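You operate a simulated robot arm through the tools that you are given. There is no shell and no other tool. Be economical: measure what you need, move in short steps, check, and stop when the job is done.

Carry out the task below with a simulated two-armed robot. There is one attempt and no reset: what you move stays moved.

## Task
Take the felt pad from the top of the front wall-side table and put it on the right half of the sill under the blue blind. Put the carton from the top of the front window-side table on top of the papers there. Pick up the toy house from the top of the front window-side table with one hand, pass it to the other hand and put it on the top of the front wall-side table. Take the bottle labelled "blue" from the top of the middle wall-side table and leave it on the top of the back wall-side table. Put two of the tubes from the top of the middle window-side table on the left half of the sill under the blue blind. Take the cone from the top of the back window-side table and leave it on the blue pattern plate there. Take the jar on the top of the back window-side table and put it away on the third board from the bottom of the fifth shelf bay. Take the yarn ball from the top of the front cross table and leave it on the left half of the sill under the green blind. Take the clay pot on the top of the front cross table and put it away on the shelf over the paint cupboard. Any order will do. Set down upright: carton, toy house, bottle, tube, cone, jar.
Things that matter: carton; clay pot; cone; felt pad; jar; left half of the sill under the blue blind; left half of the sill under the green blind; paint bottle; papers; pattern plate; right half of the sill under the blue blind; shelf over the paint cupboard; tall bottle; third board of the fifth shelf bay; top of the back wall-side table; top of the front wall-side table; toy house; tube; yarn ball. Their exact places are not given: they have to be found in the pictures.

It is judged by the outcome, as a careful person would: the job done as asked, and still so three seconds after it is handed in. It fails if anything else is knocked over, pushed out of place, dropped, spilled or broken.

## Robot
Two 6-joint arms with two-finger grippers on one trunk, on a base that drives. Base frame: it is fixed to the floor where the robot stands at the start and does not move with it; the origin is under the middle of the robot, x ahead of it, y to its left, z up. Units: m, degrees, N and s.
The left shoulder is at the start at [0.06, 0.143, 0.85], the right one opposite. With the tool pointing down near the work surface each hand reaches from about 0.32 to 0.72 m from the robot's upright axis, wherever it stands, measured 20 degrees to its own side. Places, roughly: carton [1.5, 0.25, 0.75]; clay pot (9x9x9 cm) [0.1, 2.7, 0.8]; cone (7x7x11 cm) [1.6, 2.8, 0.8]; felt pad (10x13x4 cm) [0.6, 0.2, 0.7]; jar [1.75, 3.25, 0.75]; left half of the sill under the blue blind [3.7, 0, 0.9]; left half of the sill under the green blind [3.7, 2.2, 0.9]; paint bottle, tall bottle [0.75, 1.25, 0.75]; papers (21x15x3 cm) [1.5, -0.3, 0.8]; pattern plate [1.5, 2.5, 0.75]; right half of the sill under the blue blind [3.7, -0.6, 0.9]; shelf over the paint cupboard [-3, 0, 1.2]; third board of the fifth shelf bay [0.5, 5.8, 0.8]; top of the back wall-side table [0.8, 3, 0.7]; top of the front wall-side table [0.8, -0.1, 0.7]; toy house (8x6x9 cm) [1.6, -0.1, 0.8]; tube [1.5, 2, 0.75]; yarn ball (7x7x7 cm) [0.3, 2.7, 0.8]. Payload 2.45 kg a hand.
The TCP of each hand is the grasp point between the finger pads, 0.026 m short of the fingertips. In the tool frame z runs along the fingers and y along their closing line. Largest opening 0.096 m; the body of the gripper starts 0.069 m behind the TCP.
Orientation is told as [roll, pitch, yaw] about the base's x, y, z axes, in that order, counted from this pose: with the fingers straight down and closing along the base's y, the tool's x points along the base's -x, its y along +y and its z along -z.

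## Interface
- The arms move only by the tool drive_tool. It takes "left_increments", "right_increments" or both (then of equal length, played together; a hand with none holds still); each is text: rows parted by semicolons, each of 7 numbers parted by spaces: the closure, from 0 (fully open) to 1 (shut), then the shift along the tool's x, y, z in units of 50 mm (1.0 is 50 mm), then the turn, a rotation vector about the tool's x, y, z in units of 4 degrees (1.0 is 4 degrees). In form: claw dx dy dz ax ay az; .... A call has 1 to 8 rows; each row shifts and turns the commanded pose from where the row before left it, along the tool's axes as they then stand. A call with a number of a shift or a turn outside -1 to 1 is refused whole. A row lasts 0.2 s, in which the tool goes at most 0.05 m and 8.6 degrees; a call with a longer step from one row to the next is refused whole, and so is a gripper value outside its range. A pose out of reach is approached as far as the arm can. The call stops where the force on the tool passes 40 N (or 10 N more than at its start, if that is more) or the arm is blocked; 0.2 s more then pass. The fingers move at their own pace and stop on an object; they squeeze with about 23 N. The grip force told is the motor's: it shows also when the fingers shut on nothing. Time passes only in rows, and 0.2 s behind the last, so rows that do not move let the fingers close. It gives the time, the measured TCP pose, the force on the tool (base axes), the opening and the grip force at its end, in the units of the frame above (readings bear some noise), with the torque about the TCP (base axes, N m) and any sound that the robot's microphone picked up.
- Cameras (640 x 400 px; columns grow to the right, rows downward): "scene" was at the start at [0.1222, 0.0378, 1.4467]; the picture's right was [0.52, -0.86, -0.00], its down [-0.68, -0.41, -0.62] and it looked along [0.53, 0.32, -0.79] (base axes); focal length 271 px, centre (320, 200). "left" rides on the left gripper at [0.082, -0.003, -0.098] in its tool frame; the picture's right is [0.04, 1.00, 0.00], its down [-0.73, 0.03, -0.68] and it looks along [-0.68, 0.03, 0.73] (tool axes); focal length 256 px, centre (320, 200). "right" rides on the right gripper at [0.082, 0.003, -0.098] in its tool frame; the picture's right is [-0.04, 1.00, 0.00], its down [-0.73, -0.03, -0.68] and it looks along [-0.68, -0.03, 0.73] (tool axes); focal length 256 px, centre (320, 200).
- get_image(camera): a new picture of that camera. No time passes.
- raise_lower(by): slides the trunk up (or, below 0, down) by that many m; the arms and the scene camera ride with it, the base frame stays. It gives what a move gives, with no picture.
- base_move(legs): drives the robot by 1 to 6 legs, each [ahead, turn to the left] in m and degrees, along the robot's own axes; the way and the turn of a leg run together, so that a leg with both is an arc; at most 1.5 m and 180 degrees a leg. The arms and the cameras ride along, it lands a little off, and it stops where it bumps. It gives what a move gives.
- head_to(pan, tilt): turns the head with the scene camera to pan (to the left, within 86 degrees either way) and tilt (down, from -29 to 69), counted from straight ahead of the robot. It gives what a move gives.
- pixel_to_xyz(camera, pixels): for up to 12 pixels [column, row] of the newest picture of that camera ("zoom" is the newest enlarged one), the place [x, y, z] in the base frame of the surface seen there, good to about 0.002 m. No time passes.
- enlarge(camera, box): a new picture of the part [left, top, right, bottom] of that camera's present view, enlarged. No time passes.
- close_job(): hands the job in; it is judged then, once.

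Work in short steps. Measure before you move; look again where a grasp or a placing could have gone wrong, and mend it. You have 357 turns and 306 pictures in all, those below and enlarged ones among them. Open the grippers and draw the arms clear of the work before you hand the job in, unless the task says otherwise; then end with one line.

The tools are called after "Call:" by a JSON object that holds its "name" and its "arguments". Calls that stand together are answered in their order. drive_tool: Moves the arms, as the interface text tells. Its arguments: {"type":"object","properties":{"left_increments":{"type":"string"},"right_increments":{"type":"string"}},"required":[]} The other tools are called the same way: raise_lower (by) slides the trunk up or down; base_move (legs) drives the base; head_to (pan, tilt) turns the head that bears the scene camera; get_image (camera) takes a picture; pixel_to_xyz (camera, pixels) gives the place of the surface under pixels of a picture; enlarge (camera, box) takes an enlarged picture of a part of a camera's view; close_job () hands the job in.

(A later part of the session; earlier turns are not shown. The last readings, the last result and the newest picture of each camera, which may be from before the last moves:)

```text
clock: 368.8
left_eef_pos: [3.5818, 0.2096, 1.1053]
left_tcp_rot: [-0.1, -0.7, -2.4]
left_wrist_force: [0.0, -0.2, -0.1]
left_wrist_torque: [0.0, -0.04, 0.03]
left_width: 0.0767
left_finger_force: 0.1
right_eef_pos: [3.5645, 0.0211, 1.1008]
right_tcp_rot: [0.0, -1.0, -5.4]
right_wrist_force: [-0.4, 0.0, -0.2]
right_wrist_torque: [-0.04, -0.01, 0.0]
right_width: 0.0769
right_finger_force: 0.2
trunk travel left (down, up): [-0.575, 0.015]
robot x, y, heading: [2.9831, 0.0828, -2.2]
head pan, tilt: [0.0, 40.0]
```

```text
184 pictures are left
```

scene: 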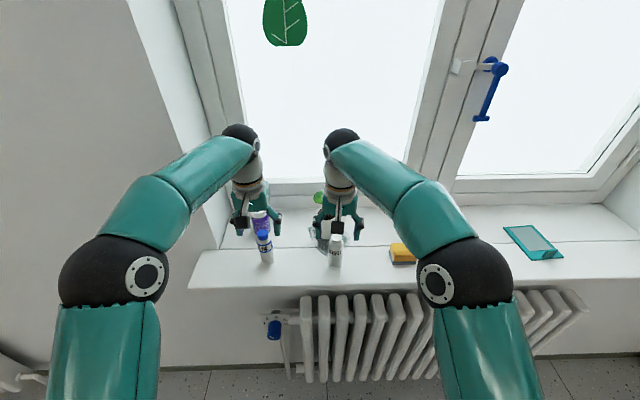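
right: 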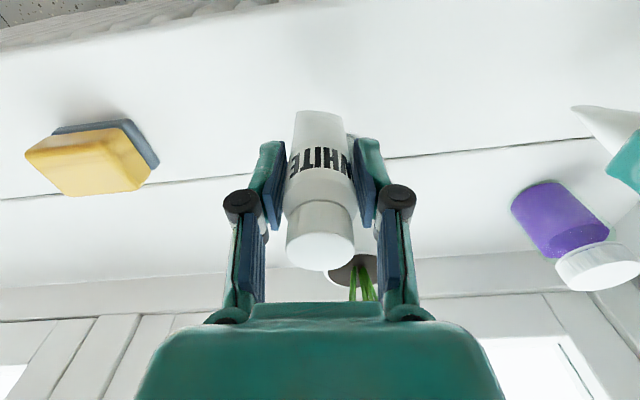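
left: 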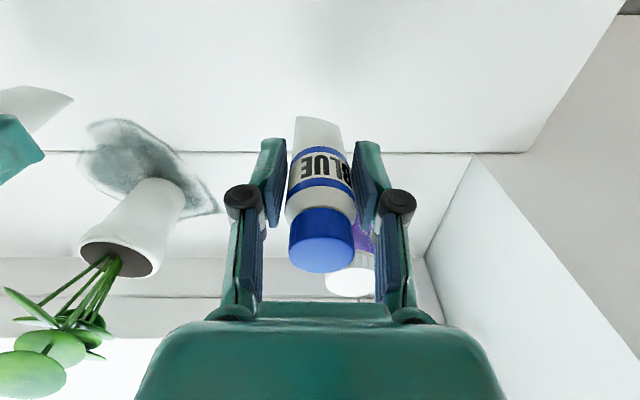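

Both tubes stand. Rise a bit more, retract, back off and turn to face the front window-side table.

Call:
{"name": "drive_tool", "arguments": {"left_increments": "0.2 0.2 0 -0.6 0 0 0; 0.2 0.8 0 0 0 0 0; 0 0.8 0 0 0 0 0; 0 0.8 0 0 0 0 0", "right_increments": "0.2 0.2 0 -0.6 0 0 0; 0.2 0.8 0 0 0 0 0; 0 0.8 0 0 0 0 0; 0 0.8 0 0 0 0 0"}}

Call:
{"name": "base_move", "arguments": {"legs": [[-0.4, 0], [0, -45]]}}

Call:
{"name": "get_image", "arguments": {"camera": "scene"}}

Call:
{"name": "base_move", "arguments": {"legs": [[0, -45]]}}

Call:
{"name": "base_move", "arguments": {"legs": [[0, -45]]}}

Call:
{"name": "base_move", "arguments": {"legs": [[0, -43]]}}

Call:
{"name": "head_to", "arguments": {"pan": 0, "tilt": 45}}

Call:
{"name": "get_image", "arguments": {"camera": "scene"}}

```text
clock: 369.8
left_eef_pos: [3.4517, 0.2162, 1.1326]
left_tcp_rot: [-0.1, -0.6, -2.4]
left_wrist_force: [-0.7, -0.2, 0.3]
left_wrist_torque: [-0.03, -0.05, -0.02]
left_width: 0.096
left_finger_force: 0.0
right_eef_pos: [3.4345, 0.0345, 1.1285]
right_tcp_rot: [0.0, -1.1, -5.6]
right_wrist_force: [-0.1, 0.6, 0.3]
right_wrist_torque: [-0.01, -0.05, -0.02]
right_width: 0.0961
right_finger_force: 0.2
trunk travel left (down, up): [-0.575, 0.015]
robot x, y, heading: [2.9863, 0.083, -2.1]
head pan, tilt: [0.0, 40.0]
```

```text
clock: 374.7
left_eef_pos: [3.0137, -0.1424, 1.131]
left_tcp_rot: [-0.1, -0.5, -47.3]
left_wrist_force: [-1.0, -0.3, -0.9]
left_wrist_torque: [0.0, -0.01, -0.03]
left_width: 0.096
left_finger_force: 0.0
right_eef_pos: [2.8724, -0.2586, 1.1269]
right_tcp_rot: [0.0, -1.0, -50.5]
right_wrist_force: [-0.1, -0.3, 0.0]
right_wrist_torque: [0.0, 0.0, -0.01]
right_width: 0.0962
right_finger_force: 0.1
trunk travel left (down, up): [-0.575, 0.015]
robot x, y, heading: [2.6089, 0.1191, -46.7]
head pan, tilt: [0.0, 40.0]
```

```text
183 pictures are left
```

scene: 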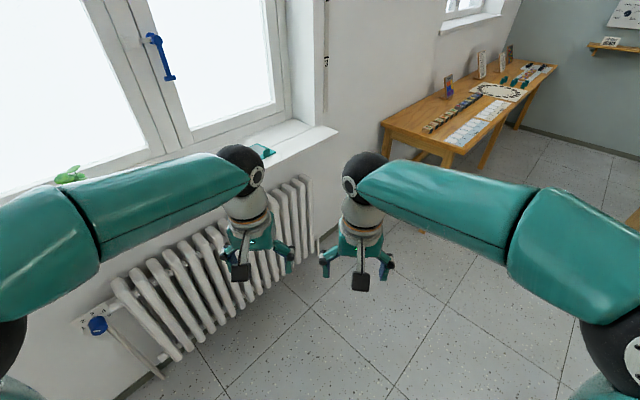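

```text
clock: 377.4
left_eef_pos: [2.7071, -0.3517, 1.1317]
left_tcp_rot: [-0.1, -0.5, -92.7]
left_wrist_force: [1.1, -0.9, 0.7]
left_wrist_torque: [0.0, 0.0, -0.02]
left_width: 0.0963
left_finger_force: 0.1
right_eef_pos: [2.5247, -0.3361, 1.127]
right_tcp_rot: [0.0, -0.9, -95.8]
right_wrist_force: [0.0, 0.2, 0.1]
right_wrist_torque: [0.01, 0.0, 0.0]
right_width: 0.0959
right_finger_force: 0.0
trunk travel left (down, up): [-0.575, 0.015]
robot x, y, heading: [2.6469, 0.1191, -91.8]
head pan, tilt: [0.0, 40.0]
```

```text
clock: 380.1
left_eef_pos: [2.3573, -0.2586, 1.1316]
left_tcp_rot: [-0.1, -0.5, -137.7]
left_wrist_force: [-1.2, 0.5, -0.3]
left_wrist_torque: [-0.04, -0.01, 0.01]
left_width: 0.0957
left_finger_force: 0.1
right_eef_pos: [2.241, -0.1187, 1.1275]
right_tcp_rot: [-0.1, -0.9, -140.8]
right_wrist_force: [-0.2, -0.8, -1.2]
right_wrist_torque: [-0.01, -0.03, 0.0]
right_width: 0.0961
right_finger_force: 0.1
trunk travel left (down, up): [-0.575, 0.015]
robot x, y, heading: [2.6667, 0.0973, -136.3]
head pan, tilt: [0.0, 40.0]
```

```text
clock: 382.7
left_eef_pos: [2.1967, 0.0497, 1.131]
left_tcp_rot: [-0.1, -0.5, 179.0]
left_wrist_force: [0.3, -0.5, -0.4]
left_wrist_torque: [0.0, 0.04, -0.02]
left_width: 0.0962
left_finger_force: 0.1
right_eef_pos: [2.2082, 0.2308, 1.1281]
right_tcp_rot: [0.0, -1.0, 176.0]
right_wrist_force: [0.6, -0.1, 0.3]
right_wrist_torque: [0.0, -0.01, -0.01]
right_width: 0.0962
right_finger_force: 0.0
trunk travel left (down, up): [-0.575, 0.015]
robot x, y, heading: [2.6656, 0.0644, -179.0]
head pan, tilt: [0.0, 40.0]
```

```text
clock: 383.4
left_eef_pos: [2.198, 0.0516, 1.1336]
left_tcp_rot: [0.0, -0.6, 179.1]
left_wrist_force: [0.5, 1.2, -0.2]
left_wrist_torque: [0.0, 0.02, -0.01]
left_width: 0.096
left_finger_force: 0.0
right_eef_pos: [2.208, 0.2323, 1.1277]
right_tcp_rot: [0.0, -0.9, 176.1]
right_wrist_force: [0.4, -0.3, -0.1]
right_wrist_torque: [-0.03, -0.02, -0.03]
right_width: 0.0962
right_finger_force: 0.0
trunk travel left (down, up): [-0.575, 0.015]
robot x, y, heading: [2.6649, 0.0612, -179.2]
head pan, tilt: [0.0, 45.0]
```

```text
182 pictures are left
```

scene: 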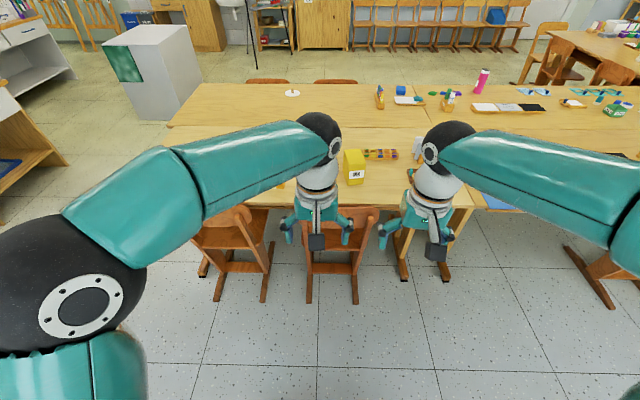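

Measure carton, house, papers and the chairs here.

Call:
{"name": "pixel_to_xyz", "arguments": {"camera": "scene", "pixels": [[355, 165], [355, 152], [348, 180], [365, 180], [357, 303], [309, 302], [265, 301], [218, 300], [282, 186], [405, 282], [235, 235]]}}

Call:
{"name": "raise_lower", "arguments": {"by": -0.1}}

Call:
{"name": "base_move", "arguments": {"legs": [[0.46, 0]]}}

Call:
{"name": "get_image", "arguments": {"camera": "scene"}}

Call:
{"name": "get_image", "arguments": {"camera": "left"}}

Call:
{"name": "get_image", "arguments": {"camera": "right"}}

```text
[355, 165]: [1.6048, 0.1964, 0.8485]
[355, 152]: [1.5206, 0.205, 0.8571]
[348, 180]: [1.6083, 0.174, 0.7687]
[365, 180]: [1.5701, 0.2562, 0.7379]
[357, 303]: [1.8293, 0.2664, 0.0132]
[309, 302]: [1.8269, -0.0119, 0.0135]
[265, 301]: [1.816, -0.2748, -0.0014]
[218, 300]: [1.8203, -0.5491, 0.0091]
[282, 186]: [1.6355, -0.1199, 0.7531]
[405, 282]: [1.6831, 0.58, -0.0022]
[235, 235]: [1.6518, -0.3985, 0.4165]
```

```text
clock: 384.7
left_eef_pos: [2.1987, 0.0507, 1.0333]
left_tcp_rot: [-0.1, -0.5, 179.0]
left_wrist_force: [0.7, 0.5, -0.3]
left_wrist_torque: [-0.01, 0.0, -0.01]
left_width: 0.0962
left_finger_force: 0.1
right_eef_pos: [2.2095, 0.2298, 1.0285]
right_tcp_rot: [0.1, -1.0, 176.0]
right_wrist_force: [0.3, -0.5, 0.2]
right_wrist_torque: [-0.01, 0.06, 0.02]
right_width: 0.0958
right_finger_force: 0.1
trunk travel left (down, up): [-0.475, 0.115]
robot x, y, heading: [2.6675, 0.0598, -179.2]
head pan, tilt: [0.0, 45.0]
```

```text
clock: 387.5
left_eef_pos: [1.7371, 0.0397, 1.0333]
left_tcp_rot: [-0.2, -0.5, 179.4]
left_wrist_force: [-0.5, 0.8, 1.0]
left_wrist_torque: [-0.01, -0.05, 0.01]
left_width: 0.096
left_finger_force: 0.1
right_eef_pos: [1.747, 0.2217, 1.0296]
right_tcp_rot: [0.1, -1.0, 176.3]
right_wrist_force: [0.9, 0.3, -0.5]
right_wrist_torque: [-0.02, -0.01, -0.03]
right_width: 0.0958
right_finger_force: 0.2
trunk travel left (down, up): [-0.475, 0.115]
robot x, y, heading: [2.2044, 0.0551, -178.7]
head pan, tilt: [0.0, 45.0]
```

```text
181 pictures are left
```

scene: 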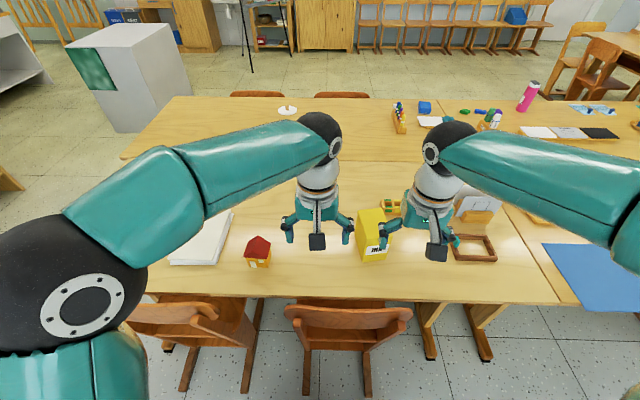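

```text
180 pictures are left
```

left: 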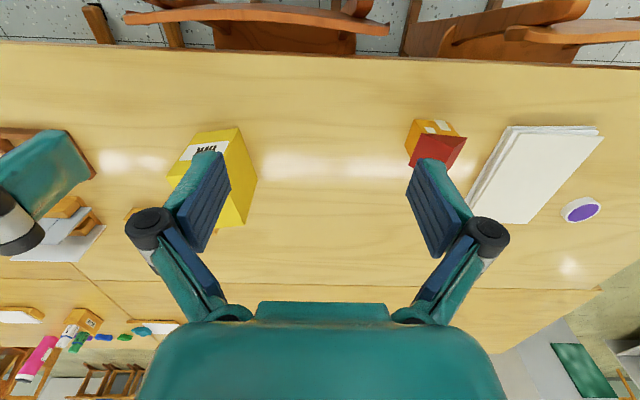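

```text
179 pictures are left
```

right: 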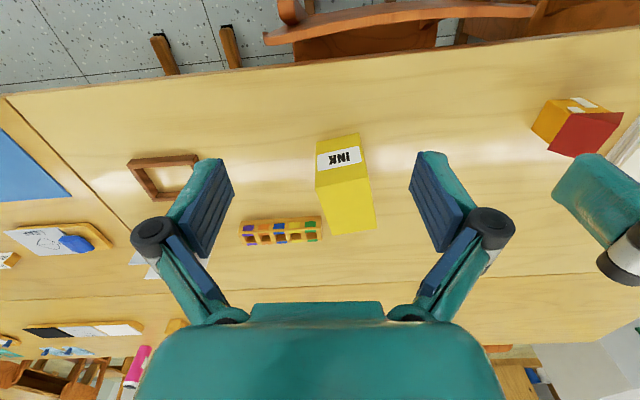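

Measure the carton's top corners (right image), house and paper corners.

Call:
{"name": "pixel_to_xyz", "arguments": {"camera": "right", "pixels": [[317, 188], [367, 178], [375, 229], [330, 233], [318, 142], [360, 135], [345, 205]]}}

Call:
{"name": "pixel_to_xyz", "arguments": {"camera": "left", "pixels": [[510, 128], [602, 133], [472, 196], [530, 222], [412, 122], [458, 130], [440, 150], [415, 165], [550, 170]]}}

Call:
{"name": "pixel_to_xyz", "arguments": {"camera": "scene", "pixels": [[257, 240], [250, 262], [265, 265], [247, 258], [270, 262], [216, 262], [175, 260], [228, 212]]}}

```text
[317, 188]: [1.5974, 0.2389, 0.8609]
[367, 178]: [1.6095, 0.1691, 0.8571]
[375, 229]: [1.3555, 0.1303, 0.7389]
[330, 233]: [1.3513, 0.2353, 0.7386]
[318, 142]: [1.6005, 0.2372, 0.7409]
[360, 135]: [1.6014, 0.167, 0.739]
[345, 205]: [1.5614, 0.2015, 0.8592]
```

```text
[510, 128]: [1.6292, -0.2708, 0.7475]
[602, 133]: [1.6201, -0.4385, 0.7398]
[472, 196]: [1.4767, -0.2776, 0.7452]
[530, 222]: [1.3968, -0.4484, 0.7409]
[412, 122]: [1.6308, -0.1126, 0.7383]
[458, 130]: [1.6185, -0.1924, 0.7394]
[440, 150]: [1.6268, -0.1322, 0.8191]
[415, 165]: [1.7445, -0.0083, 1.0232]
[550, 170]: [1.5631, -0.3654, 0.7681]
```

```text
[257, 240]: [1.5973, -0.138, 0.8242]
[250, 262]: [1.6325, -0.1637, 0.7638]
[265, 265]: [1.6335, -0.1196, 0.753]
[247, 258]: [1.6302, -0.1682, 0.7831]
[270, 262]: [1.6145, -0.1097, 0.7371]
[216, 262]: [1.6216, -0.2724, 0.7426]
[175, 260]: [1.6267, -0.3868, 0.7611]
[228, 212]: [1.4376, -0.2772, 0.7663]
```

Carton: x≈1.495–1.605, y 0.168–0.238, top 0.859. Papers: x 1.40–1.625, y −0.27…−0.45, top 0.768. Move the right hand over the carton, descending while extending.

Call:
{"name": "drive_tool", "arguments": {"right_increments": "0 -0.6 0.2 0.7 0 0 0; 0 -0.6 0.2 0.7 0 0 0; 0 -0.6 0.2 0.7 0 0 0; 0 -0.6 0 0 0 0 0; 0 -0.6 0 0 0 0 0; 0 -0.6 0 0 0 0 0; 0 0 0 0 0 0 0"}}

Call:
{"name": "get_image", "arguments": {"camera": "right"}}

```text
clock: 389.1
left_eef_pos: [1.737, 0.0398, 1.0329]
left_tcp_rot: [-0.1, -0.5, 179.5]
left_wrist_force: [-0.2, 0.9, 0.6]
left_wrist_torque: [0.01, 0.0, 0.01]
left_width: 0.0959
left_finger_force: 0.0
right_eef_pos: [1.5644, 0.202, 0.9272]
right_tcp_rot: [0.0, -1.0, 176.3]
right_wrist_force: [0.3, -0.4, 0.2]
right_wrist_torque: [0.0, 0.02, 0.0]
right_width: 0.096
right_finger_force: 0.1
trunk travel left (down, up): [-0.475, 0.115]
robot x, y, heading: [2.2048, 0.0539, -179.0]
head pan, tilt: [0.0, 45.0]
```

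```text
178 pictures are left
```

right: 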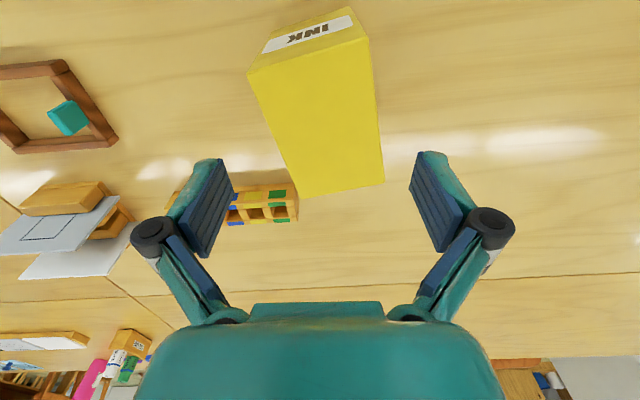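

Check where the coloured box behind the carton lies relative to the left finger, and the carton's top corners.

Call:
{"name": "pixel_to_xyz", "arguments": {"camera": "right", "pixels": [[280, 185], [265, 190], [298, 215], [252, 80], [367, 42], [303, 193], [382, 180], [340, 100]]}}

```text
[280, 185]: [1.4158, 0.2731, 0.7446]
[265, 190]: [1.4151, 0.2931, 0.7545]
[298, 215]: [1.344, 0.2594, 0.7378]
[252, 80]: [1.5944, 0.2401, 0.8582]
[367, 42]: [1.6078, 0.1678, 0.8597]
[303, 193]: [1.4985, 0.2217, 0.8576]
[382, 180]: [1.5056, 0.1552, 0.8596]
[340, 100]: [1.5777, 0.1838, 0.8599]
```

Carton is turned ~14° relative to the hand; rotate the tool by 14°, then descend.

Call:
{"name": "drive_tool", "arguments": {"right_increments": "0 0 0.08 0 0 0 -0.9; 0 0 0 0 0 0 -0.9; 0 0 0 0 0 0 -0.9; 0 0 0 0 0 0 -0.9; 0 0 0 0.5 0 0 0; 0 0 0 0 0 0 0"}}

Call:
{"name": "get_image", "arguments": {"camera": "right"}}

```text
clock: 390.5
left_eef_pos: [1.7379, 0.039, 1.0333]
left_tcp_rot: [-0.1, -0.5, 179.4]
left_wrist_force: [-0.2, 0.6, -0.6]
left_wrist_torque: [0.02, 0.0, 0.01]
left_width: 0.0958
left_finger_force: 0.0
right_eef_pos: [1.5639, 0.1978, 0.9013]
right_tcp_rot: [-0.2, -1.0, -169.3]
right_wrist_force: [-0.3, 1.3, -0.3]
right_wrist_torque: [0.03, 0.02, 0.01]
right_width: 0.096
right_finger_force: 0.2
trunk travel left (down, up): [-0.475, 0.115]
robot x, y, heading: [2.2009, 0.0561, -178.4]
head pan, tilt: [0.0, 45.0]
```

```text
177 pictures are left
```

right: 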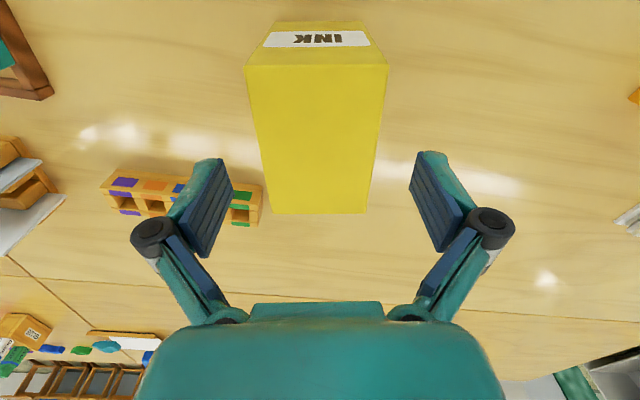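

Aligned. Descend to z≈0.82, close and lift a little.

Call:
{"name": "drive_tool", "arguments": {"right_increments": "0 0 0 0.8 0 0 0; 0 0 0 0.8 0 0 0; 1 0 0 0 0 0 0; 1 0 0 0 0 0 0; 1 0 0 0 0 0 0; 1 0.2 0 -0.5 0 0 0; 1 0.4 0 -0.5 0 0 0"}}

Call:
{"name": "get_image", "arguments": {"camera": "scene"}}

```text
clock: 392.1
left_eef_pos: [1.7362, 0.0398, 1.0336]
left_tcp_rot: [-0.1, -0.5, 179.4]
left_wrist_force: [0.2, -0.8, 0.4]
left_wrist_torque: [0.03, 0.02, 0.01]
left_width: 0.0961
left_finger_force: 0.1
right_eef_pos: [1.5928, 0.2038, 0.8739]
right_tcp_rot: [-0.3, -0.9, -169.3]
right_wrist_force: [0.8, -0.3, -5.2]
right_wrist_torque: [0.01, -0.04, 0.03]
right_width: 0.075
right_finger_force: 22.9
trunk travel left (down, up): [-0.475, 0.115]
robot x, y, heading: [2.2043, 0.0502, -178.8]
head pan, tilt: [0.0, 45.0]
```

```text
176 pictures are left
```

scene: 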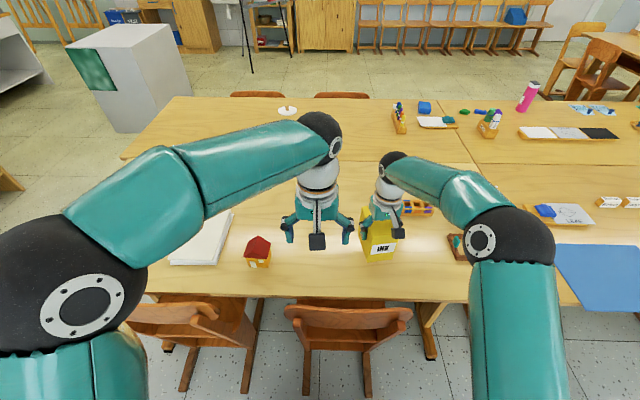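

Carton held. Retract/lift it, and look at the house with the left camera.

Call:
{"name": "drive_tool", "arguments": {"right_increments": "1 0.6 -0.2 -0.5 0 0 0; 1 0.6 -0.3 -0.5 0 0 0; 1 0.6 -0.3 -0.3 0 0 0; 1 0.6 -0.2 0 0 0 0", "left_increments": "0 0 0.7 0.3 0 0 0; 0 0 0.7 0.3 0 0 0; 0 0 0.7 0.3 0 0 0; 0 -0.3 0.7 0.3 0 0 0"}}

Call:
{"name": "get_image", "arguments": {"camera": "left"}}

Call:
{"name": "enlarge", "arguments": {"camera": "scene", "box": [200, 210, 320, 285]}}

```text
clock: 393.1
left_eef_pos: [1.7199, -0.1014, 0.9727]
left_tcp_rot: [-0.2, -0.6, 179.4]
left_wrist_force: [-0.3, -0.1, 0.3]
left_wrist_torque: [0.02, -0.02, 0.01]
left_width: 0.096
left_finger_force: 0.0
right_eef_pos: [1.7013, 0.2758, 0.9353]
right_tcp_rot: [-0.2, -0.8, -169.3]
right_wrist_force: [-0.1, 0.1, -5.2]
right_wrist_torque: [-0.03, -0.08, 0.01]
right_width: 0.0752
right_finger_force: 22.7
trunk travel left (down, up): [-0.475, 0.115]
robot x, y, heading: [2.2043, 0.0522, -178.7]
head pan, tilt: [0.0, 45.0]
```

```text
175 pictures are left
```

left: 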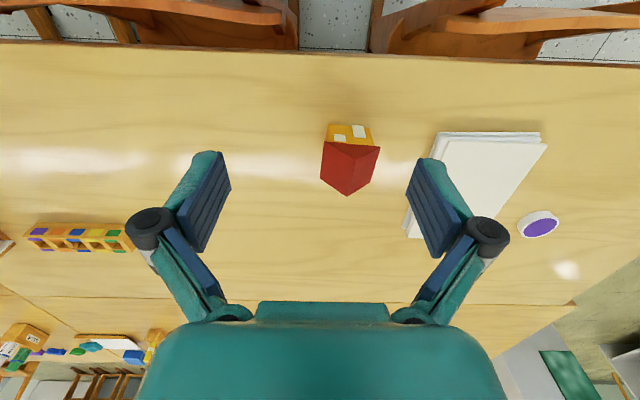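

```text
5.33 times, centred on (260, 248) of scene
```

zoom: 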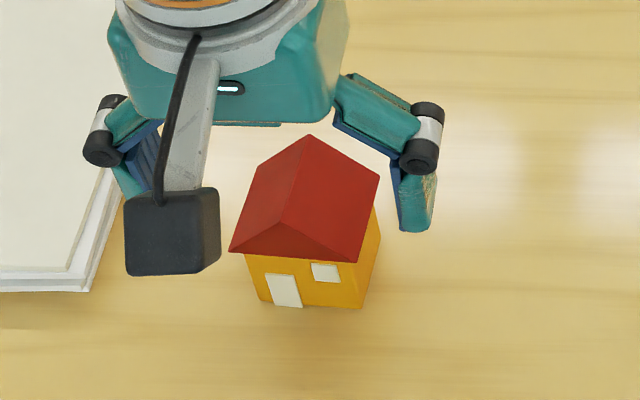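

The house's gable faces front/back. For a later hand-over I'll grip it with the left hand across front/back (tool turned 90°), off-centre to the left. Turn the left tool.

Call:
{"name": "drive_tool", "arguments": {"left_increments": "0 0 0 0 0 0 1; 0 0 0 0 0 0 1; 0 0 0 0 0 0 1; 0 0 0 0 0 0 1; 0 0 0 0 0 0 1; 0 0 0 0 0 0 1; 0 0 0 0 0 0 1; 0 0 0 0 0 0 1"}}

Call:
{"name": "drive_tool", "arguments": {"left_increments": "0 0 0 0 0 0 1; 0 0 0 0 0 0 1; 0 0 0 0 0 0 1; 0 0 0 0 0 0 1; 0 0 0 0 0 0 1; 0 0 0 0 0 0 1; 0 0 0 0 0 0 1; 0 0 0 0 0 0 1"}}

Call:
{"name": "drive_tool", "arguments": {"left_increments": "0 0 0 0 0 0 1; 0 0 0 0 0 0 1; 0 0 0 0 0 0 1; 0 0 0 0 0 0 1; 0 0 0 0 0 0 1; 0 0 0 0 0 0 1; 0 0 0 0 0 0 0.4; 0 0 0 0 0 0 0"}}

Call:
{"name": "get_image", "arguments": {"camera": "left"}}

Call:
{"name": "enlarge", "arguments": {"camera": "scene", "box": [200, 210, 320, 285]}}

```text
clock: 394.9
left_eef_pos: [1.7202, -0.1001, 0.9739]
left_tcp_rot: [0.2, -0.5, 147.3]
left_wrist_force: [0.0, 0.4, -0.1]
left_wrist_torque: [0.02, 0.01, 0.0]
left_width: 0.0963
left_finger_force: 0.1
right_eef_pos: [1.7027, 0.2754, 0.9352]
right_tcp_rot: [-0.1, -0.9, -169.3]
right_wrist_force: [0.9, -0.6, -5.1]
right_wrist_torque: [-0.01, -0.09, 0.02]
right_width: 0.0747
right_finger_force: 23.1
trunk travel left (down, up): [-0.475, 0.115]
robot x, y, heading: [2.2031, 0.0532, -179.0]
head pan, tilt: [0.0, 45.0]
```

```text
clock: 396.7
left_eef_pos: [1.7193, -0.1001, 0.9722]
left_tcp_rot: [0.5, -0.3, 115.3]
left_wrist_force: [-0.4, -0.1, 0.2]
left_wrist_torque: [-0.01, -0.02, 0.02]
left_width: 0.0958
left_finger_force: 0.1
right_eef_pos: [1.702, 0.2754, 0.9353]
right_tcp_rot: [-0.2, -1.0, -169.3]
right_wrist_force: [-0.6, 0.1, -5.2]
right_wrist_torque: [0.04, -0.05, 0.01]
right_width: 0.0748
right_finger_force: 23.0
trunk travel left (down, up): [-0.475, 0.115]
robot x, y, heading: [2.2045, 0.0526, -178.8]
head pan, tilt: [0.0, 45.0]
```

```text
clock: 398.5
left_eef_pos: [1.7194, -0.0983, 0.9721]
left_tcp_rot: [0.5, -0.2, 89.7]
left_wrist_force: [-0.1, 0.1, -0.3]
left_wrist_torque: [0.04, -0.04, -0.02]
left_width: 0.0958
left_finger_force: 0.0
right_eef_pos: [1.7025, 0.2767, 0.935]
right_tcp_rot: [-0.2, -0.8, -169.3]
right_wrist_force: [-0.3, -0.6, -5.3]
right_wrist_torque: [0.02, -0.03, 0.0]
right_width: 0.0747
right_finger_force: 23.2
trunk travel left (down, up): [-0.475, 0.115]
robot x, y, heading: [2.204, 0.0504, -179.0]
head pan, tilt: [0.0, 45.0]
```

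```text
173 pictures are left
```

left: 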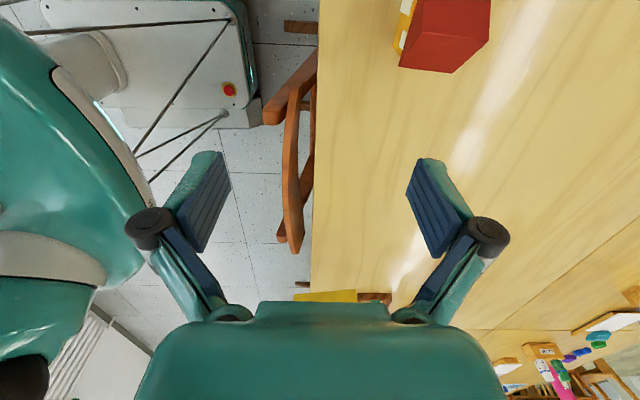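

```text
5.33 times, centred on (260, 248) of scene
```

zoom: 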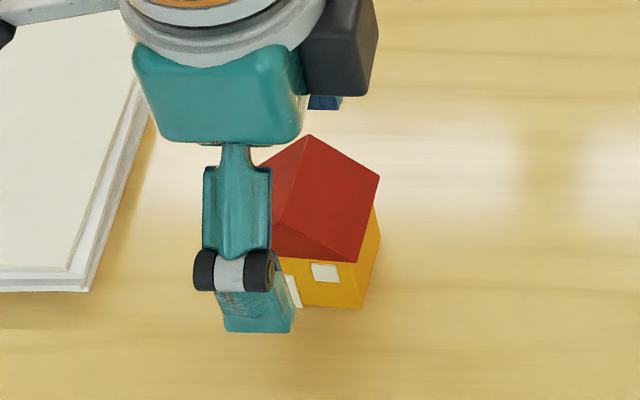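

Measure the robot's lower base front (useful) and the house's roof corners.

Call:
{"name": "pixel_to_xyz", "arguments": {"camera": "left", "pixels": [[250, 60], [258, 115], [245, 10], [418, 15], [488, 10], [402, 62], [452, 70], [470, 40], [400, 30]]}}

Call:
{"name": "pixel_to_xyz", "arguments": {"camera": "zoom", "pixels": [[287, 228], [308, 138], [376, 180], [355, 258], [290, 250], [350, 270], [358, 300], [375, 215], [230, 250]]}}

```text
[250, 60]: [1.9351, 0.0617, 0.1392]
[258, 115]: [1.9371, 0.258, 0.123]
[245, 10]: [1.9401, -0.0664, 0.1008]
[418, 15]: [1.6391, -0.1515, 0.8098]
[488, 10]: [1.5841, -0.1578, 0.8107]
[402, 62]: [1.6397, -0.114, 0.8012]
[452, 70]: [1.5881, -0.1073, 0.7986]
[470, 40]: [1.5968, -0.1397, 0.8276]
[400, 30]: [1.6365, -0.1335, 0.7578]
```

```text
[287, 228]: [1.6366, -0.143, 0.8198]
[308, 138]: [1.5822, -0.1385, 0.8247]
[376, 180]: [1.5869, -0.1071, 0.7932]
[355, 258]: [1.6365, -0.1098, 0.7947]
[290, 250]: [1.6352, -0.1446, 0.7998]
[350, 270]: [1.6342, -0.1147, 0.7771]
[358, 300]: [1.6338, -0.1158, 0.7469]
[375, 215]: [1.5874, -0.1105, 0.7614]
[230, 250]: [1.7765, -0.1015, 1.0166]
```

House: ridge along x, 5.5 cm deep (x 1.583–1.638), centre [1.611, -0.142], ridge z 0.825. Base front is only 0.267 m ahead of the axis — good. Move the left hand over [1.611, -0.160].

Call:
{"name": "drive_tool", "arguments": {"left_increments": "0 0.41 0.72 0 0 0 0; 0 0.41 0.72 0 0 0 0; 0 0.41 0.72 0 0 0 0; 0 0 0 0.8 0 0 0; 0 0 0 0 0 0 0"}}

Call:
{"name": "get_image", "arguments": {"camera": "left"}}

```text
clock: 399.7
left_eef_pos: [1.6113, -0.1615, 0.9322]
left_tcp_rot: [0.4, -0.1, 89.7]
left_wrist_force: [0.2, -0.5, -0.1]
left_wrist_torque: [0.0, -0.01, 0.0]
left_width: 0.0962
left_finger_force: 0.0
right_eef_pos: [1.7026, 0.2759, 0.9344]
right_tcp_rot: [-0.2, -0.9, -169.3]
right_wrist_force: [-1.0, -0.9, -5.3]
right_wrist_torque: [0.03, -0.05, 0.04]
right_width: 0.0748
right_finger_force: 23.0
trunk travel left (down, up): [-0.475, 0.115]
robot x, y, heading: [2.206, 0.0556, -178.7]
head pan, tilt: [0.0, 45.0]
```

```text
171 pictures are left
```

left: 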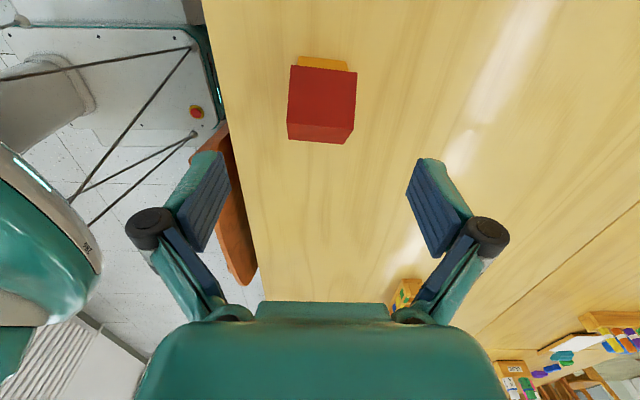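

Centred. Descend to z 0.80 and close; lift.

Call:
{"name": "drive_tool", "arguments": {"left_increments": "0 0 0 0.9 0 0 0; 0 0 0 0.9 0 0 0; 0 0 0 0.84 0 0 0; 1 0 0 0 0 0 0; 1 0 0 0 0 0 0; 1 0 0 0 0 0 0; 1 0 0 -0.5 0 0 0; 1 0 0 -0.7 0 0 0"}}

Call:
{"name": "get_image", "arguments": {"camera": "left"}}

Call:
{"name": "enlarge", "arguments": {"camera": "scene", "box": [200, 190, 340, 277]}}

```text
clock: 401.5
left_eef_pos: [1.6094, -0.1603, 0.8624]
left_tcp_rot: [0.4, -0.1, 89.7]
left_wrist_force: [0.5, 0.2, -0.4]
left_wrist_torque: [-0.02, -0.02, 0.0]
left_width: 0.0565
left_finger_force: 23.0
right_eef_pos: [1.703, 0.2762, 0.9347]
right_tcp_rot: [-0.1, -0.8, -169.3]
right_wrist_force: [-0.2, -0.3, -5.1]
right_wrist_torque: [-0.01, -0.04, 0.02]
right_width: 0.075
right_finger_force: 23.1
trunk travel left (down, up): [-0.475, 0.115]
robot x, y, heading: [2.2069, 0.0564, -178.7]
head pan, tilt: [0.0, 45.0]
```

```text
170 pictures are left
```

left: 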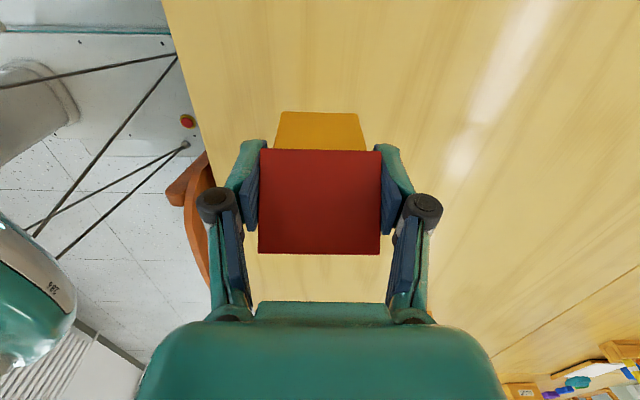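

```text
4.57 times, centred on (270, 234) of scene
```

zoom: 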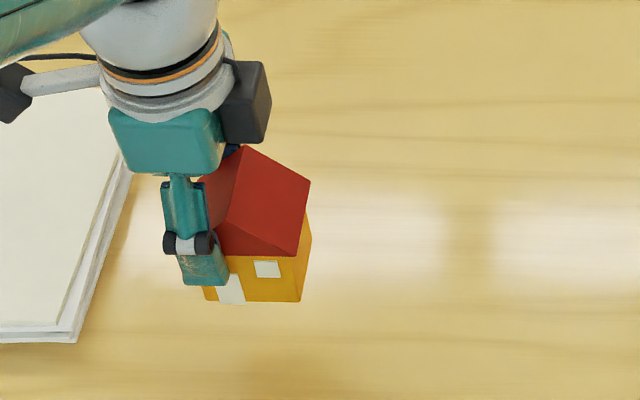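

House held. Lift both hands and retract, then shift the base to y≈−0.4 by the zigzag used before.

Call:
{"name": "drive_tool", "arguments": {"left_increments": "1 0 0 -0.9 0 0 0; 1 0 -0.4 -0.8 0 0 0; 1 0 -0.8 0 0 0 0; 1 0 -0.8 0 0 0 0; 1 0 -0.3 0 0 0 0"}}

Call:
{"name": "base_move", "arguments": {"legs": [[-0.12, 0], [0, -35], [-0.4, 0]]}}

Call:
{"name": "base_move", "arguments": {"legs": [[0, 45]]}}

Call:
{"name": "base_move", "arguments": {"legs": [[0, 25], [0.45, 0], [0, -36]]}}

Call:
{"name": "get_image", "arguments": {"camera": "scene"}}

```text
clock: 402.7
left_eef_pos: [1.7266, -0.1612, 0.9447]
left_tcp_rot: [0.4, 0.0, 89.7]
left_wrist_force: [0.7, -1.0, -0.7]
left_wrist_torque: [-0.03, -0.01, 0.02]
left_width: 0.0563
left_finger_force: 23.3
right_eef_pos: [1.7022, 0.2755, 0.9345]
right_tcp_rot: [-0.2, -0.9, -169.3]
right_wrist_force: [0.5, 0.4, -3.9]
right_wrist_torque: [0.02, -0.08, -0.03]
right_width: 0.0746
right_finger_force: 23.2
trunk travel left (down, up): [-0.475, 0.115]
robot x, y, heading: [2.2091, 0.0533, -178.8]
head pan, tilt: [0.0, 45.0]
```

```text
clock: 407.9
left_eef_pos: [2.1444, -0.0703, 0.9465]
left_tcp_rot: [0.4, -0.2, 54.9]
left_wrist_force: [-0.3, -1.4, -1.3]
left_wrist_torque: [0.03, 0.03, -0.02]
left_width: 0.0565
left_finger_force: 23.1
right_eef_pos: [2.3748, 0.3021, 0.9347]
right_tcp_rot: [-0.3, -1.0, 155.7]
right_wrist_force: [0.2, -0.7, -4.0]
right_wrist_torque: [-0.02, -0.05, -0.01]
right_width: 0.0748
right_finger_force: 22.4
trunk travel left (down, up): [-0.475, 0.115]
robot x, y, heading: [2.6542, -0.1751, 146.3]
head pan, tilt: [0.0, 45.0]
```

```text
clock: 410.7
left_eef_pos: [2.2252, -0.4654, 0.9476]
left_tcp_rot: [0.5, -0.1, 100.5]
left_wrist_force: [0.2, 0.1, 0.2]
left_wrist_torque: [-0.03, -0.02, -0.02]
left_width: 0.0564
left_finger_force: 22.6
right_eef_pos: [2.12, -0.0389, 0.935]
right_tcp_rot: [-0.3, -0.8, -158.6]
right_wrist_force: [0.5, 0.3, -5.8]
right_wrist_torque: [-0.02, -0.03, 0.03]
right_width: 0.075
right_finger_force: 22.7
trunk travel left (down, up): [-0.475, 0.115]
robot x, y, heading: [2.652, -0.1387, -168.2]
head pan, tilt: [0.0, 45.0]
```

```text
clock: 416.8
left_eef_pos: [1.8096, -0.6492, 0.9469]
left_tcp_rot: [0.6, 0.0, 89.5]
left_wrist_force: [0.6, -0.3, -1.2]
left_wrist_torque: [-0.01, -0.02, -0.02]
left_width: 0.0566
left_finger_force: 22.7
right_eef_pos: [1.789, -0.2113, 0.9357]
right_tcp_rot: [-0.2, -1.0, -169.6]
right_wrist_force: [0.3, -0.8, -5.3]
right_wrist_torque: [0.01, -0.04, 0.04]
right_width: 0.0749
right_finger_force: 23.0
trunk travel left (down, up): [-0.475, 0.115]
robot x, y, heading: [2.2885, -0.4344, -178.9]
head pan, tilt: [0.0, 45.0]
```

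```text
168 pictures are left
```

scene: 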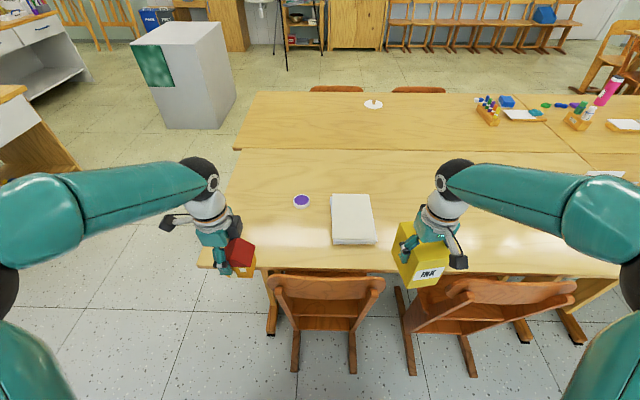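

Forward 0.11 m; then measure the papers' top corners.

Call:
{"name": "base_move", "arguments": {"legs": [[0.11, 0]]}}

Call:
{"name": "get_image", "arguments": {"camera": "scene"}}

Call:
{"name": "get_image", "arguments": {"camera": "right"}}

```text
clock: 418.0
left_eef_pos: [1.6971, -0.6521, 0.9459]
left_tcp_rot: [0.4, -0.1, 89.5]
left_wrist_force: [-0.6, -0.4, -1.8]
left_wrist_torque: [-0.02, -0.05, 0.01]
left_width: 0.0565
left_finger_force: 22.9
right_eef_pos: [1.6753, -0.2141, 0.9349]
right_tcp_rot: [-0.2, -0.8, -169.6]
right_wrist_force: [-1.8, -0.2, -4.7]
right_wrist_torque: [-0.02, -0.09, -0.02]
right_width: 0.0749
right_finger_force: 22.8
trunk travel left (down, up): [-0.475, 0.115]
robot x, y, heading: [2.1783, -0.4412, -178.7]
head pan, tilt: [0.0, 45.0]
```

```text
167 pictures are left
```

scene: 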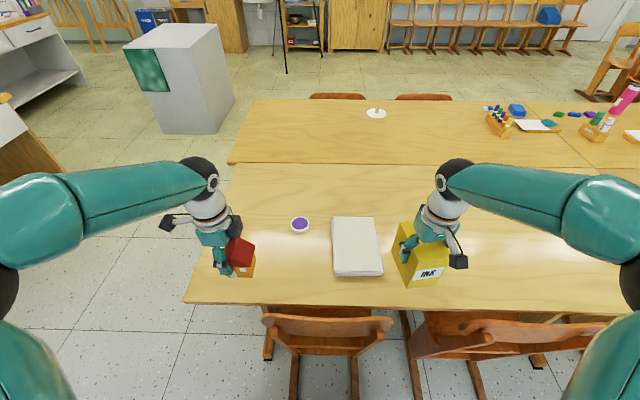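

```text
166 pictures are left
```

right: 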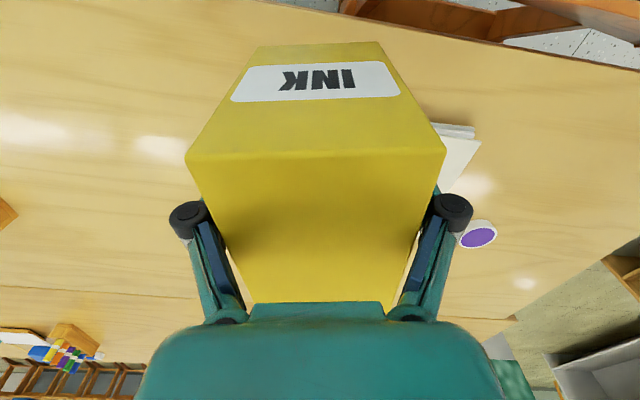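

Call:
{"name": "pixel_to_xyz", "arguments": {"camera": "scene", "pixels": [[334, 218], [373, 219], [336, 272], [381, 270], [357, 245], [334, 278], [382, 275], [300, 225]]}}

```text
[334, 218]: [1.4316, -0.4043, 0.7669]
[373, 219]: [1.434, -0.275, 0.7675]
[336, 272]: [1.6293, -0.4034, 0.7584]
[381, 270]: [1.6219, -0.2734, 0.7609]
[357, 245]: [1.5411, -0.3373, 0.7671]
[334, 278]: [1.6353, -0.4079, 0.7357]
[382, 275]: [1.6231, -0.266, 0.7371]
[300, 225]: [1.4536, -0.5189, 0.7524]
```

Papers' top spans x 1.425–1.62, y −0.405…−0.27. Move the carton over [1.54, −0.338] and lower.

Call:
{"name": "drive_tool", "arguments": {"right_increments": "1 -0.727 0.497 0 0 0 0; 1 -0.727 0.497 0 0 0 0; 1 -0.727 0.497 0 0 0 0; 1 -0.727 0.497 0 0 0 0; 1 0 0 0.7 0 0 0; 1 0 0 0.6 0 0 0; 1 0 0 0 0 0 0"}}

Call:
{"name": "get_image", "arguments": {"camera": "scene"}}

```text
clock: 419.6
left_eef_pos: [1.6989, -0.652, 0.9481]
left_tcp_rot: [0.5, 0.0, 89.5]
left_wrist_force: [-0.6, 0.1, -1.3]
left_wrist_torque: [-0.01, 0.0, 0.0]
left_width: 0.0566
left_finger_force: 23.3
right_eef_pos: [1.5501, -0.3377, 0.8733]
right_tcp_rot: [-0.2, -0.9, -169.6]
right_wrist_force: [0.5, 0.2, -5.1]
right_wrist_torque: [0.04, -0.06, -0.04]
right_width: 0.0748
right_finger_force: 23.1
trunk travel left (down, up): [-0.475, 0.115]
robot x, y, heading: [2.175, -0.4402, -178.9]
head pan, tilt: [0.0, 45.0]
```

```text
165 pictures are left
```

scene: 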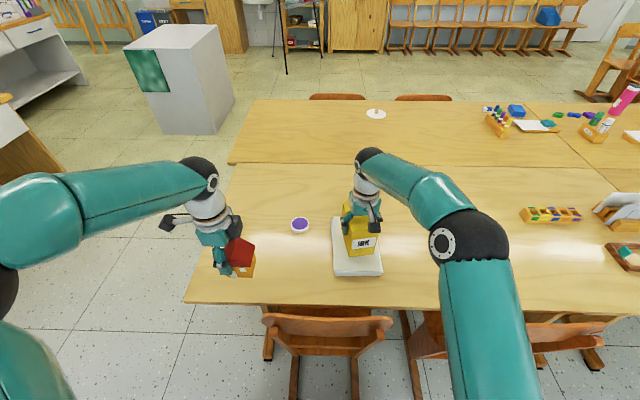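

Over the papers; lower the last 2 cm.

Call:
{"name": "drive_tool", "arguments": {"right_increments": "1 0 0 0.25 0 0 0; 1 0 0 0.12 0 0 0; 1 0 0 0.06 0 0 0; 1 0 0 0.04 0 0 0; 1 0 0 0 0 0 0"}}

```text
clock: 420.8
left_eef_pos: [1.6987, -0.6507, 0.9493]
left_tcp_rot: [0.6, 0.0, 89.5]
left_wrist_force: [-0.2, -0.4, -0.9]
left_wrist_torque: [0.0, 0.0, 0.01]
left_width: 0.0564
left_finger_force: 22.7
right_eef_pos: [1.5496, -0.3383, 0.853]
right_tcp_rot: [-0.2, -1.3, -169.6]
right_wrist_force: [-0.9, 0.3, 15.1]
right_wrist_torque: [0.04, -0.04, -0.1]
right_width: 0.0749
right_finger_force: 22.9
trunk travel left (down, up): [-0.475, 0.115]
robot x, y, heading: [2.1763, -0.4366, -179.1]
head pan, tilt: [0.0, 45.0]
```

Contact. Ease slightly, open, and rise.

Call:
{"name": "drive_tool", "arguments": {"right_increments": "1 0 0 -0.03 0 0 0; 0.2 0 0 0 0 0 0; 0 0 0 0 0 0 0; 0 0 0 -0.6 0 0 0; 0 0.3 0 -0.7 0 0 0; 0 0.7 -0.1 -0.5 0 0 0; 0 0.9 -0.2 0 0 0 0; 0 0.7 -0.2 0 0 0 0"}}

Call:
{"name": "get_image", "arguments": {"camera": "scene"}}

```text
clock: 422.6
left_eef_pos: [1.6982, -0.651, 0.9484]
left_tcp_rot: [0.4, 0.0, 89.5]
left_wrist_force: [0.3, 0.2, -0.1]
left_wrist_torque: [-0.03, 0.0, 0.04]
left_width: 0.0563
left_finger_force: 23.4
right_eef_pos: [1.6759, -0.2889, 0.9382]
right_tcp_rot: [-0.1, -1.0, -169.4]
right_wrist_force: [0.0, 0.1, 0.4]
right_wrist_torque: [0.0, 0.0, 0.02]
right_width: 0.096
right_finger_force: 0.1
trunk travel left (down, up): [-0.475, 0.115]
robot x, y, heading: [2.1767, -0.4377, -178.8]
head pan, tilt: [0.0, 45.0]
```

```text
164 pictures are left
```

scene: 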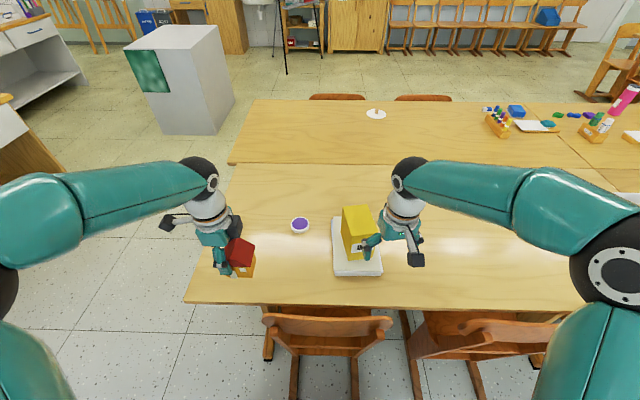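

The carton stands on the papers. Back off 0.35 m and turn the right tool (yaw +90 relative, then tilt 40°) for the hand-over.

Call:
{"name": "base_move", "arguments": {"legs": [[-0.35, 0]]}}

Call:
{"name": "drive_tool", "arguments": {"right_increments": "0 0 0 0 0 0 -1; 0 0 0 0 0 0 -1; 0 0 0 0 0 0 -1; 0 0 0 0 0 0 -1; 0 0 0 0 0 0 -1; 0 0 0 0 0 0 -1; 0 0 0 0 0 0 -1; 0 0 0 0 0 0 -1"}}

Call:
{"name": "drive_tool", "arguments": {"right_increments": "0 0 0 0 0 0 -1; 0 0 0 0 0 0 -1; 0 0 0 0 0 0 -1; 0 0 0 0 0 0 -1; 0 0 0 0 0 0 -1; 0 0 0 0 0 0 -1; 0 0 0 0 0 0 -1; 0 0 0 0 0 0 -1"}}

Call:
{"name": "drive_tool", "arguments": {"right_increments": "0 0 0 0 0 0 -1; 0 0 0 0 0 0 -1; 0 0 0 0 0 0 -1; 0 0 0 0 0 0 -0.9; 0 0 0 0 0 -1 0; 0 0 0 0 0 -1 0; 0 0 0 0 0 -1 0; 0 0 0 0 0 -1 0"}}

Call:
{"name": "drive_tool", "arguments": {"right_increments": "0 0 0 0 0 -1 0; 0 0 0 0 0 -1 0; 0 0 0 0 0 -1 0; 0 0 0 0 0 -1 0; 0 0 0 0 0 -1 0; 0 0 0 0 0 -1 0; 0 0 0 0 0 0 0"}}

Call:
{"name": "head_to", "arguments": {"pan": 0, "tilt": 55}}

Call:
{"name": "get_image", "arguments": {"camera": "scene"}}

```text
clock: 424.9
left_eef_pos: [2.0453, -0.6432, 0.9482]
left_tcp_rot: [0.4, 0.0, 89.3]
left_wrist_force: [0.9, 0.3, -0.6]
left_wrist_torque: [-0.01, 0.04, 0.01]
left_width: 0.0565
left_finger_force: 23.1
right_eef_pos: [2.0226, -0.2798, 0.939]
right_tcp_rot: [-0.2, -1.0, -169.8]
right_wrist_force: [0.0, 0.3, 0.9]
right_wrist_torque: [0.01, -0.02, 0.0]
right_width: 0.096
right_finger_force: 0.1
trunk travel left (down, up): [-0.475, 0.115]
robot x, y, heading: [2.5226, -0.4336, -179.1]
head pan, tilt: [0.0, 45.0]
```

```text
clock: 426.7
left_eef_pos: [2.0451, -0.6433, 0.9486]
left_tcp_rot: [0.6, 0.0, 89.3]
left_wrist_force: [0.5, 0.0, -0.5]
left_wrist_torque: [-0.03, 0.0, 0.05]
left_width: 0.0564
left_finger_force: 23.3
right_eef_pos: [2.0237, -0.2803, 0.9381]
right_tcp_rot: [-0.7, -0.7, -137.7]
right_wrist_force: [0.7, 0.1, -0.2]
right_wrist_torque: [0.01, 0.01, -0.01]
right_width: 0.0959
right_finger_force: 0.1
trunk travel left (down, up): [-0.475, 0.115]
robot x, y, heading: [2.526, -0.4315, -179.2]
head pan, tilt: [0.0, 45.0]
```

```text
clock: 428.5
left_eef_pos: [2.0454, -0.6423, 0.9486]
left_tcp_rot: [0.4, 0.0, 89.3]
left_wrist_force: [0.3, -0.1, -1.6]
left_wrist_torque: [0.02, -0.01, 0.02]
left_width: 0.0566
left_finger_force: 23.4
right_eef_pos: [2.0228, -0.2813, 0.9389]
right_tcp_rot: [-0.9, -0.2, -105.7]
right_wrist_force: [-0.2, -0.1, -0.1]
right_wrist_torque: [0.0, 0.01, 0.03]
right_width: 0.0959
right_finger_force: 0.0
trunk travel left (down, up): [-0.475, 0.115]
robot x, y, heading: [2.5252, -0.4313, -179.4]
head pan, tilt: [0.0, 45.0]
```

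```text
clock: 430.3
left_eef_pos: [2.0446, -0.642, 0.9488]
left_tcp_rot: [0.5, 0.0, 89.3]
left_wrist_force: [-0.5, -0.4, -0.1]
left_wrist_torque: [-0.07, 0.01, -0.02]
left_width: 0.0567
left_finger_force: 22.9
right_eef_pos: [2.023, -0.2816, 0.9391]
right_tcp_rot: [-1.0, -16.0, -90.0]
right_wrist_force: [0.1, -0.5, -0.6]
right_wrist_torque: [-0.01, -0.03, -0.01]
right_width: 0.0956
right_finger_force: 0.2
trunk travel left (down, up): [-0.475, 0.115]
robot x, y, heading: [2.5224, -0.4293, -179.2]
head pan, tilt: [0.0, 45.0]
```

```text
clock: 431.9
left_eef_pos: [2.0444, -0.6439, 0.9482]
left_tcp_rot: [0.5, 0.0, 89.2]
left_wrist_force: [-0.6, 0.3, -1.2]
left_wrist_torque: [-0.03, 0.02, 0.0]
left_width: 0.0566
left_finger_force: 22.8
right_eef_pos: [2.0232, -0.2812, 0.9394]
right_tcp_rot: [-1.3, -40.0, -89.4]
right_wrist_force: [-0.4, 0.0, 0.5]
right_wrist_torque: [-0.01, -0.01, -0.01]
right_width: 0.096
right_finger_force: 0.0
trunk travel left (down, up): [-0.475, 0.115]
robot x, y, heading: [2.5227, -0.4318, -179.4]
head pan, tilt: [0.0, 45.0]
```

```text
clock: 432.6
left_eef_pos: [2.0448, -0.6422, 0.9481]
left_tcp_rot: [0.5, -0.1, 89.4]
left_wrist_force: [-0.6, 0.0, -0.6]
left_wrist_torque: [-0.05, -0.03, 0.0]
left_width: 0.0566
left_finger_force: 22.6
right_eef_pos: [2.0233, -0.2801, 0.9383]
right_tcp_rot: [-1.3, -39.9, -89.4]
right_wrist_force: [0.3, -0.7, 0.1]
right_wrist_torque: [0.04, -0.01, 0.03]
right_width: 0.096
right_finger_force: 0.2
trunk travel left (down, up): [-0.475, 0.115]
robot x, y, heading: [2.5272, -0.433, -179.0]
head pan, tilt: [0.0, 55.0]
```

```text
163 pictures are left
```

scene: 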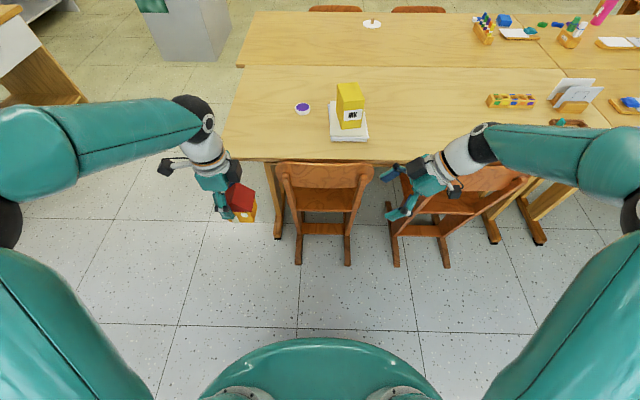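

The right hand took the tilt. Tilt it 10° more and bring the house (left hand) towards the middle.

Call:
{"name": "drive_tool", "arguments": {"left_increments": "1 -0.75 0 0 0 0 0; 1 -0.75 0 0 0 0 0; 1 -0.75 0 0 0 0 0; 1 -0.75 0 0 0 0 0; 1 0 0 0 0 0 0", "right_increments": "0 0 0 0 0 -1 0; 0 0 0 0 0 -1 0; 0 0 0 0 0 -0.5 0; 0 0 0 0 0 0 0; 0 0 0 0 0 0 0"}}

Call:
{"name": "get_image", "arguments": {"camera": "scene"}}

Call:
{"name": "enlarge", "arguments": {"camera": "scene", "box": [180, 100, 500, 300]}}

```text
clock: 433.8
left_eef_pos: [2.0476, -0.494, 0.9488]
left_tcp_rot: [0.5, 0.0, 89.3]
left_wrist_force: [0.6, -0.4, -1.0]
left_wrist_torque: [0.01, 0.04, 0.01]
left_width: 0.0566
left_finger_force: 22.6
right_eef_pos: [2.0225, -0.281, 0.9382]
right_tcp_rot: [-1.5, -49.9, -89.0]
right_wrist_force: [0.0, -0.1, 0.3]
right_wrist_torque: [-0.02, 0.0, 0.01]
right_width: 0.0961
right_finger_force: 0.0
trunk travel left (down, up): [-0.475, 0.115]
robot x, y, heading: [2.5236, -0.4338, -179.2]
head pan, tilt: [0.0, 55.0]
```

```text
162 pictures are left
```

scene: 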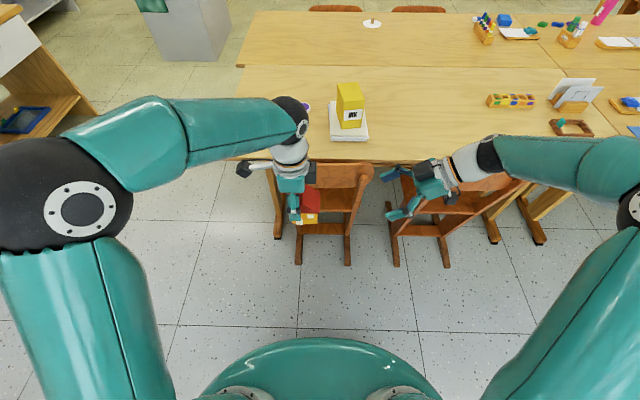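

```text
2.00 times, centred on (340, 200) of scene
```

zoom: 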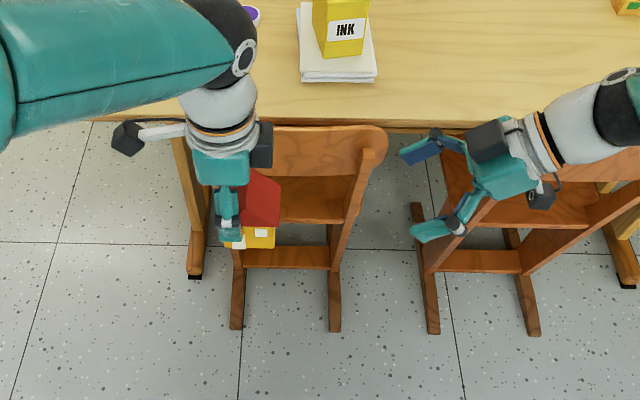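

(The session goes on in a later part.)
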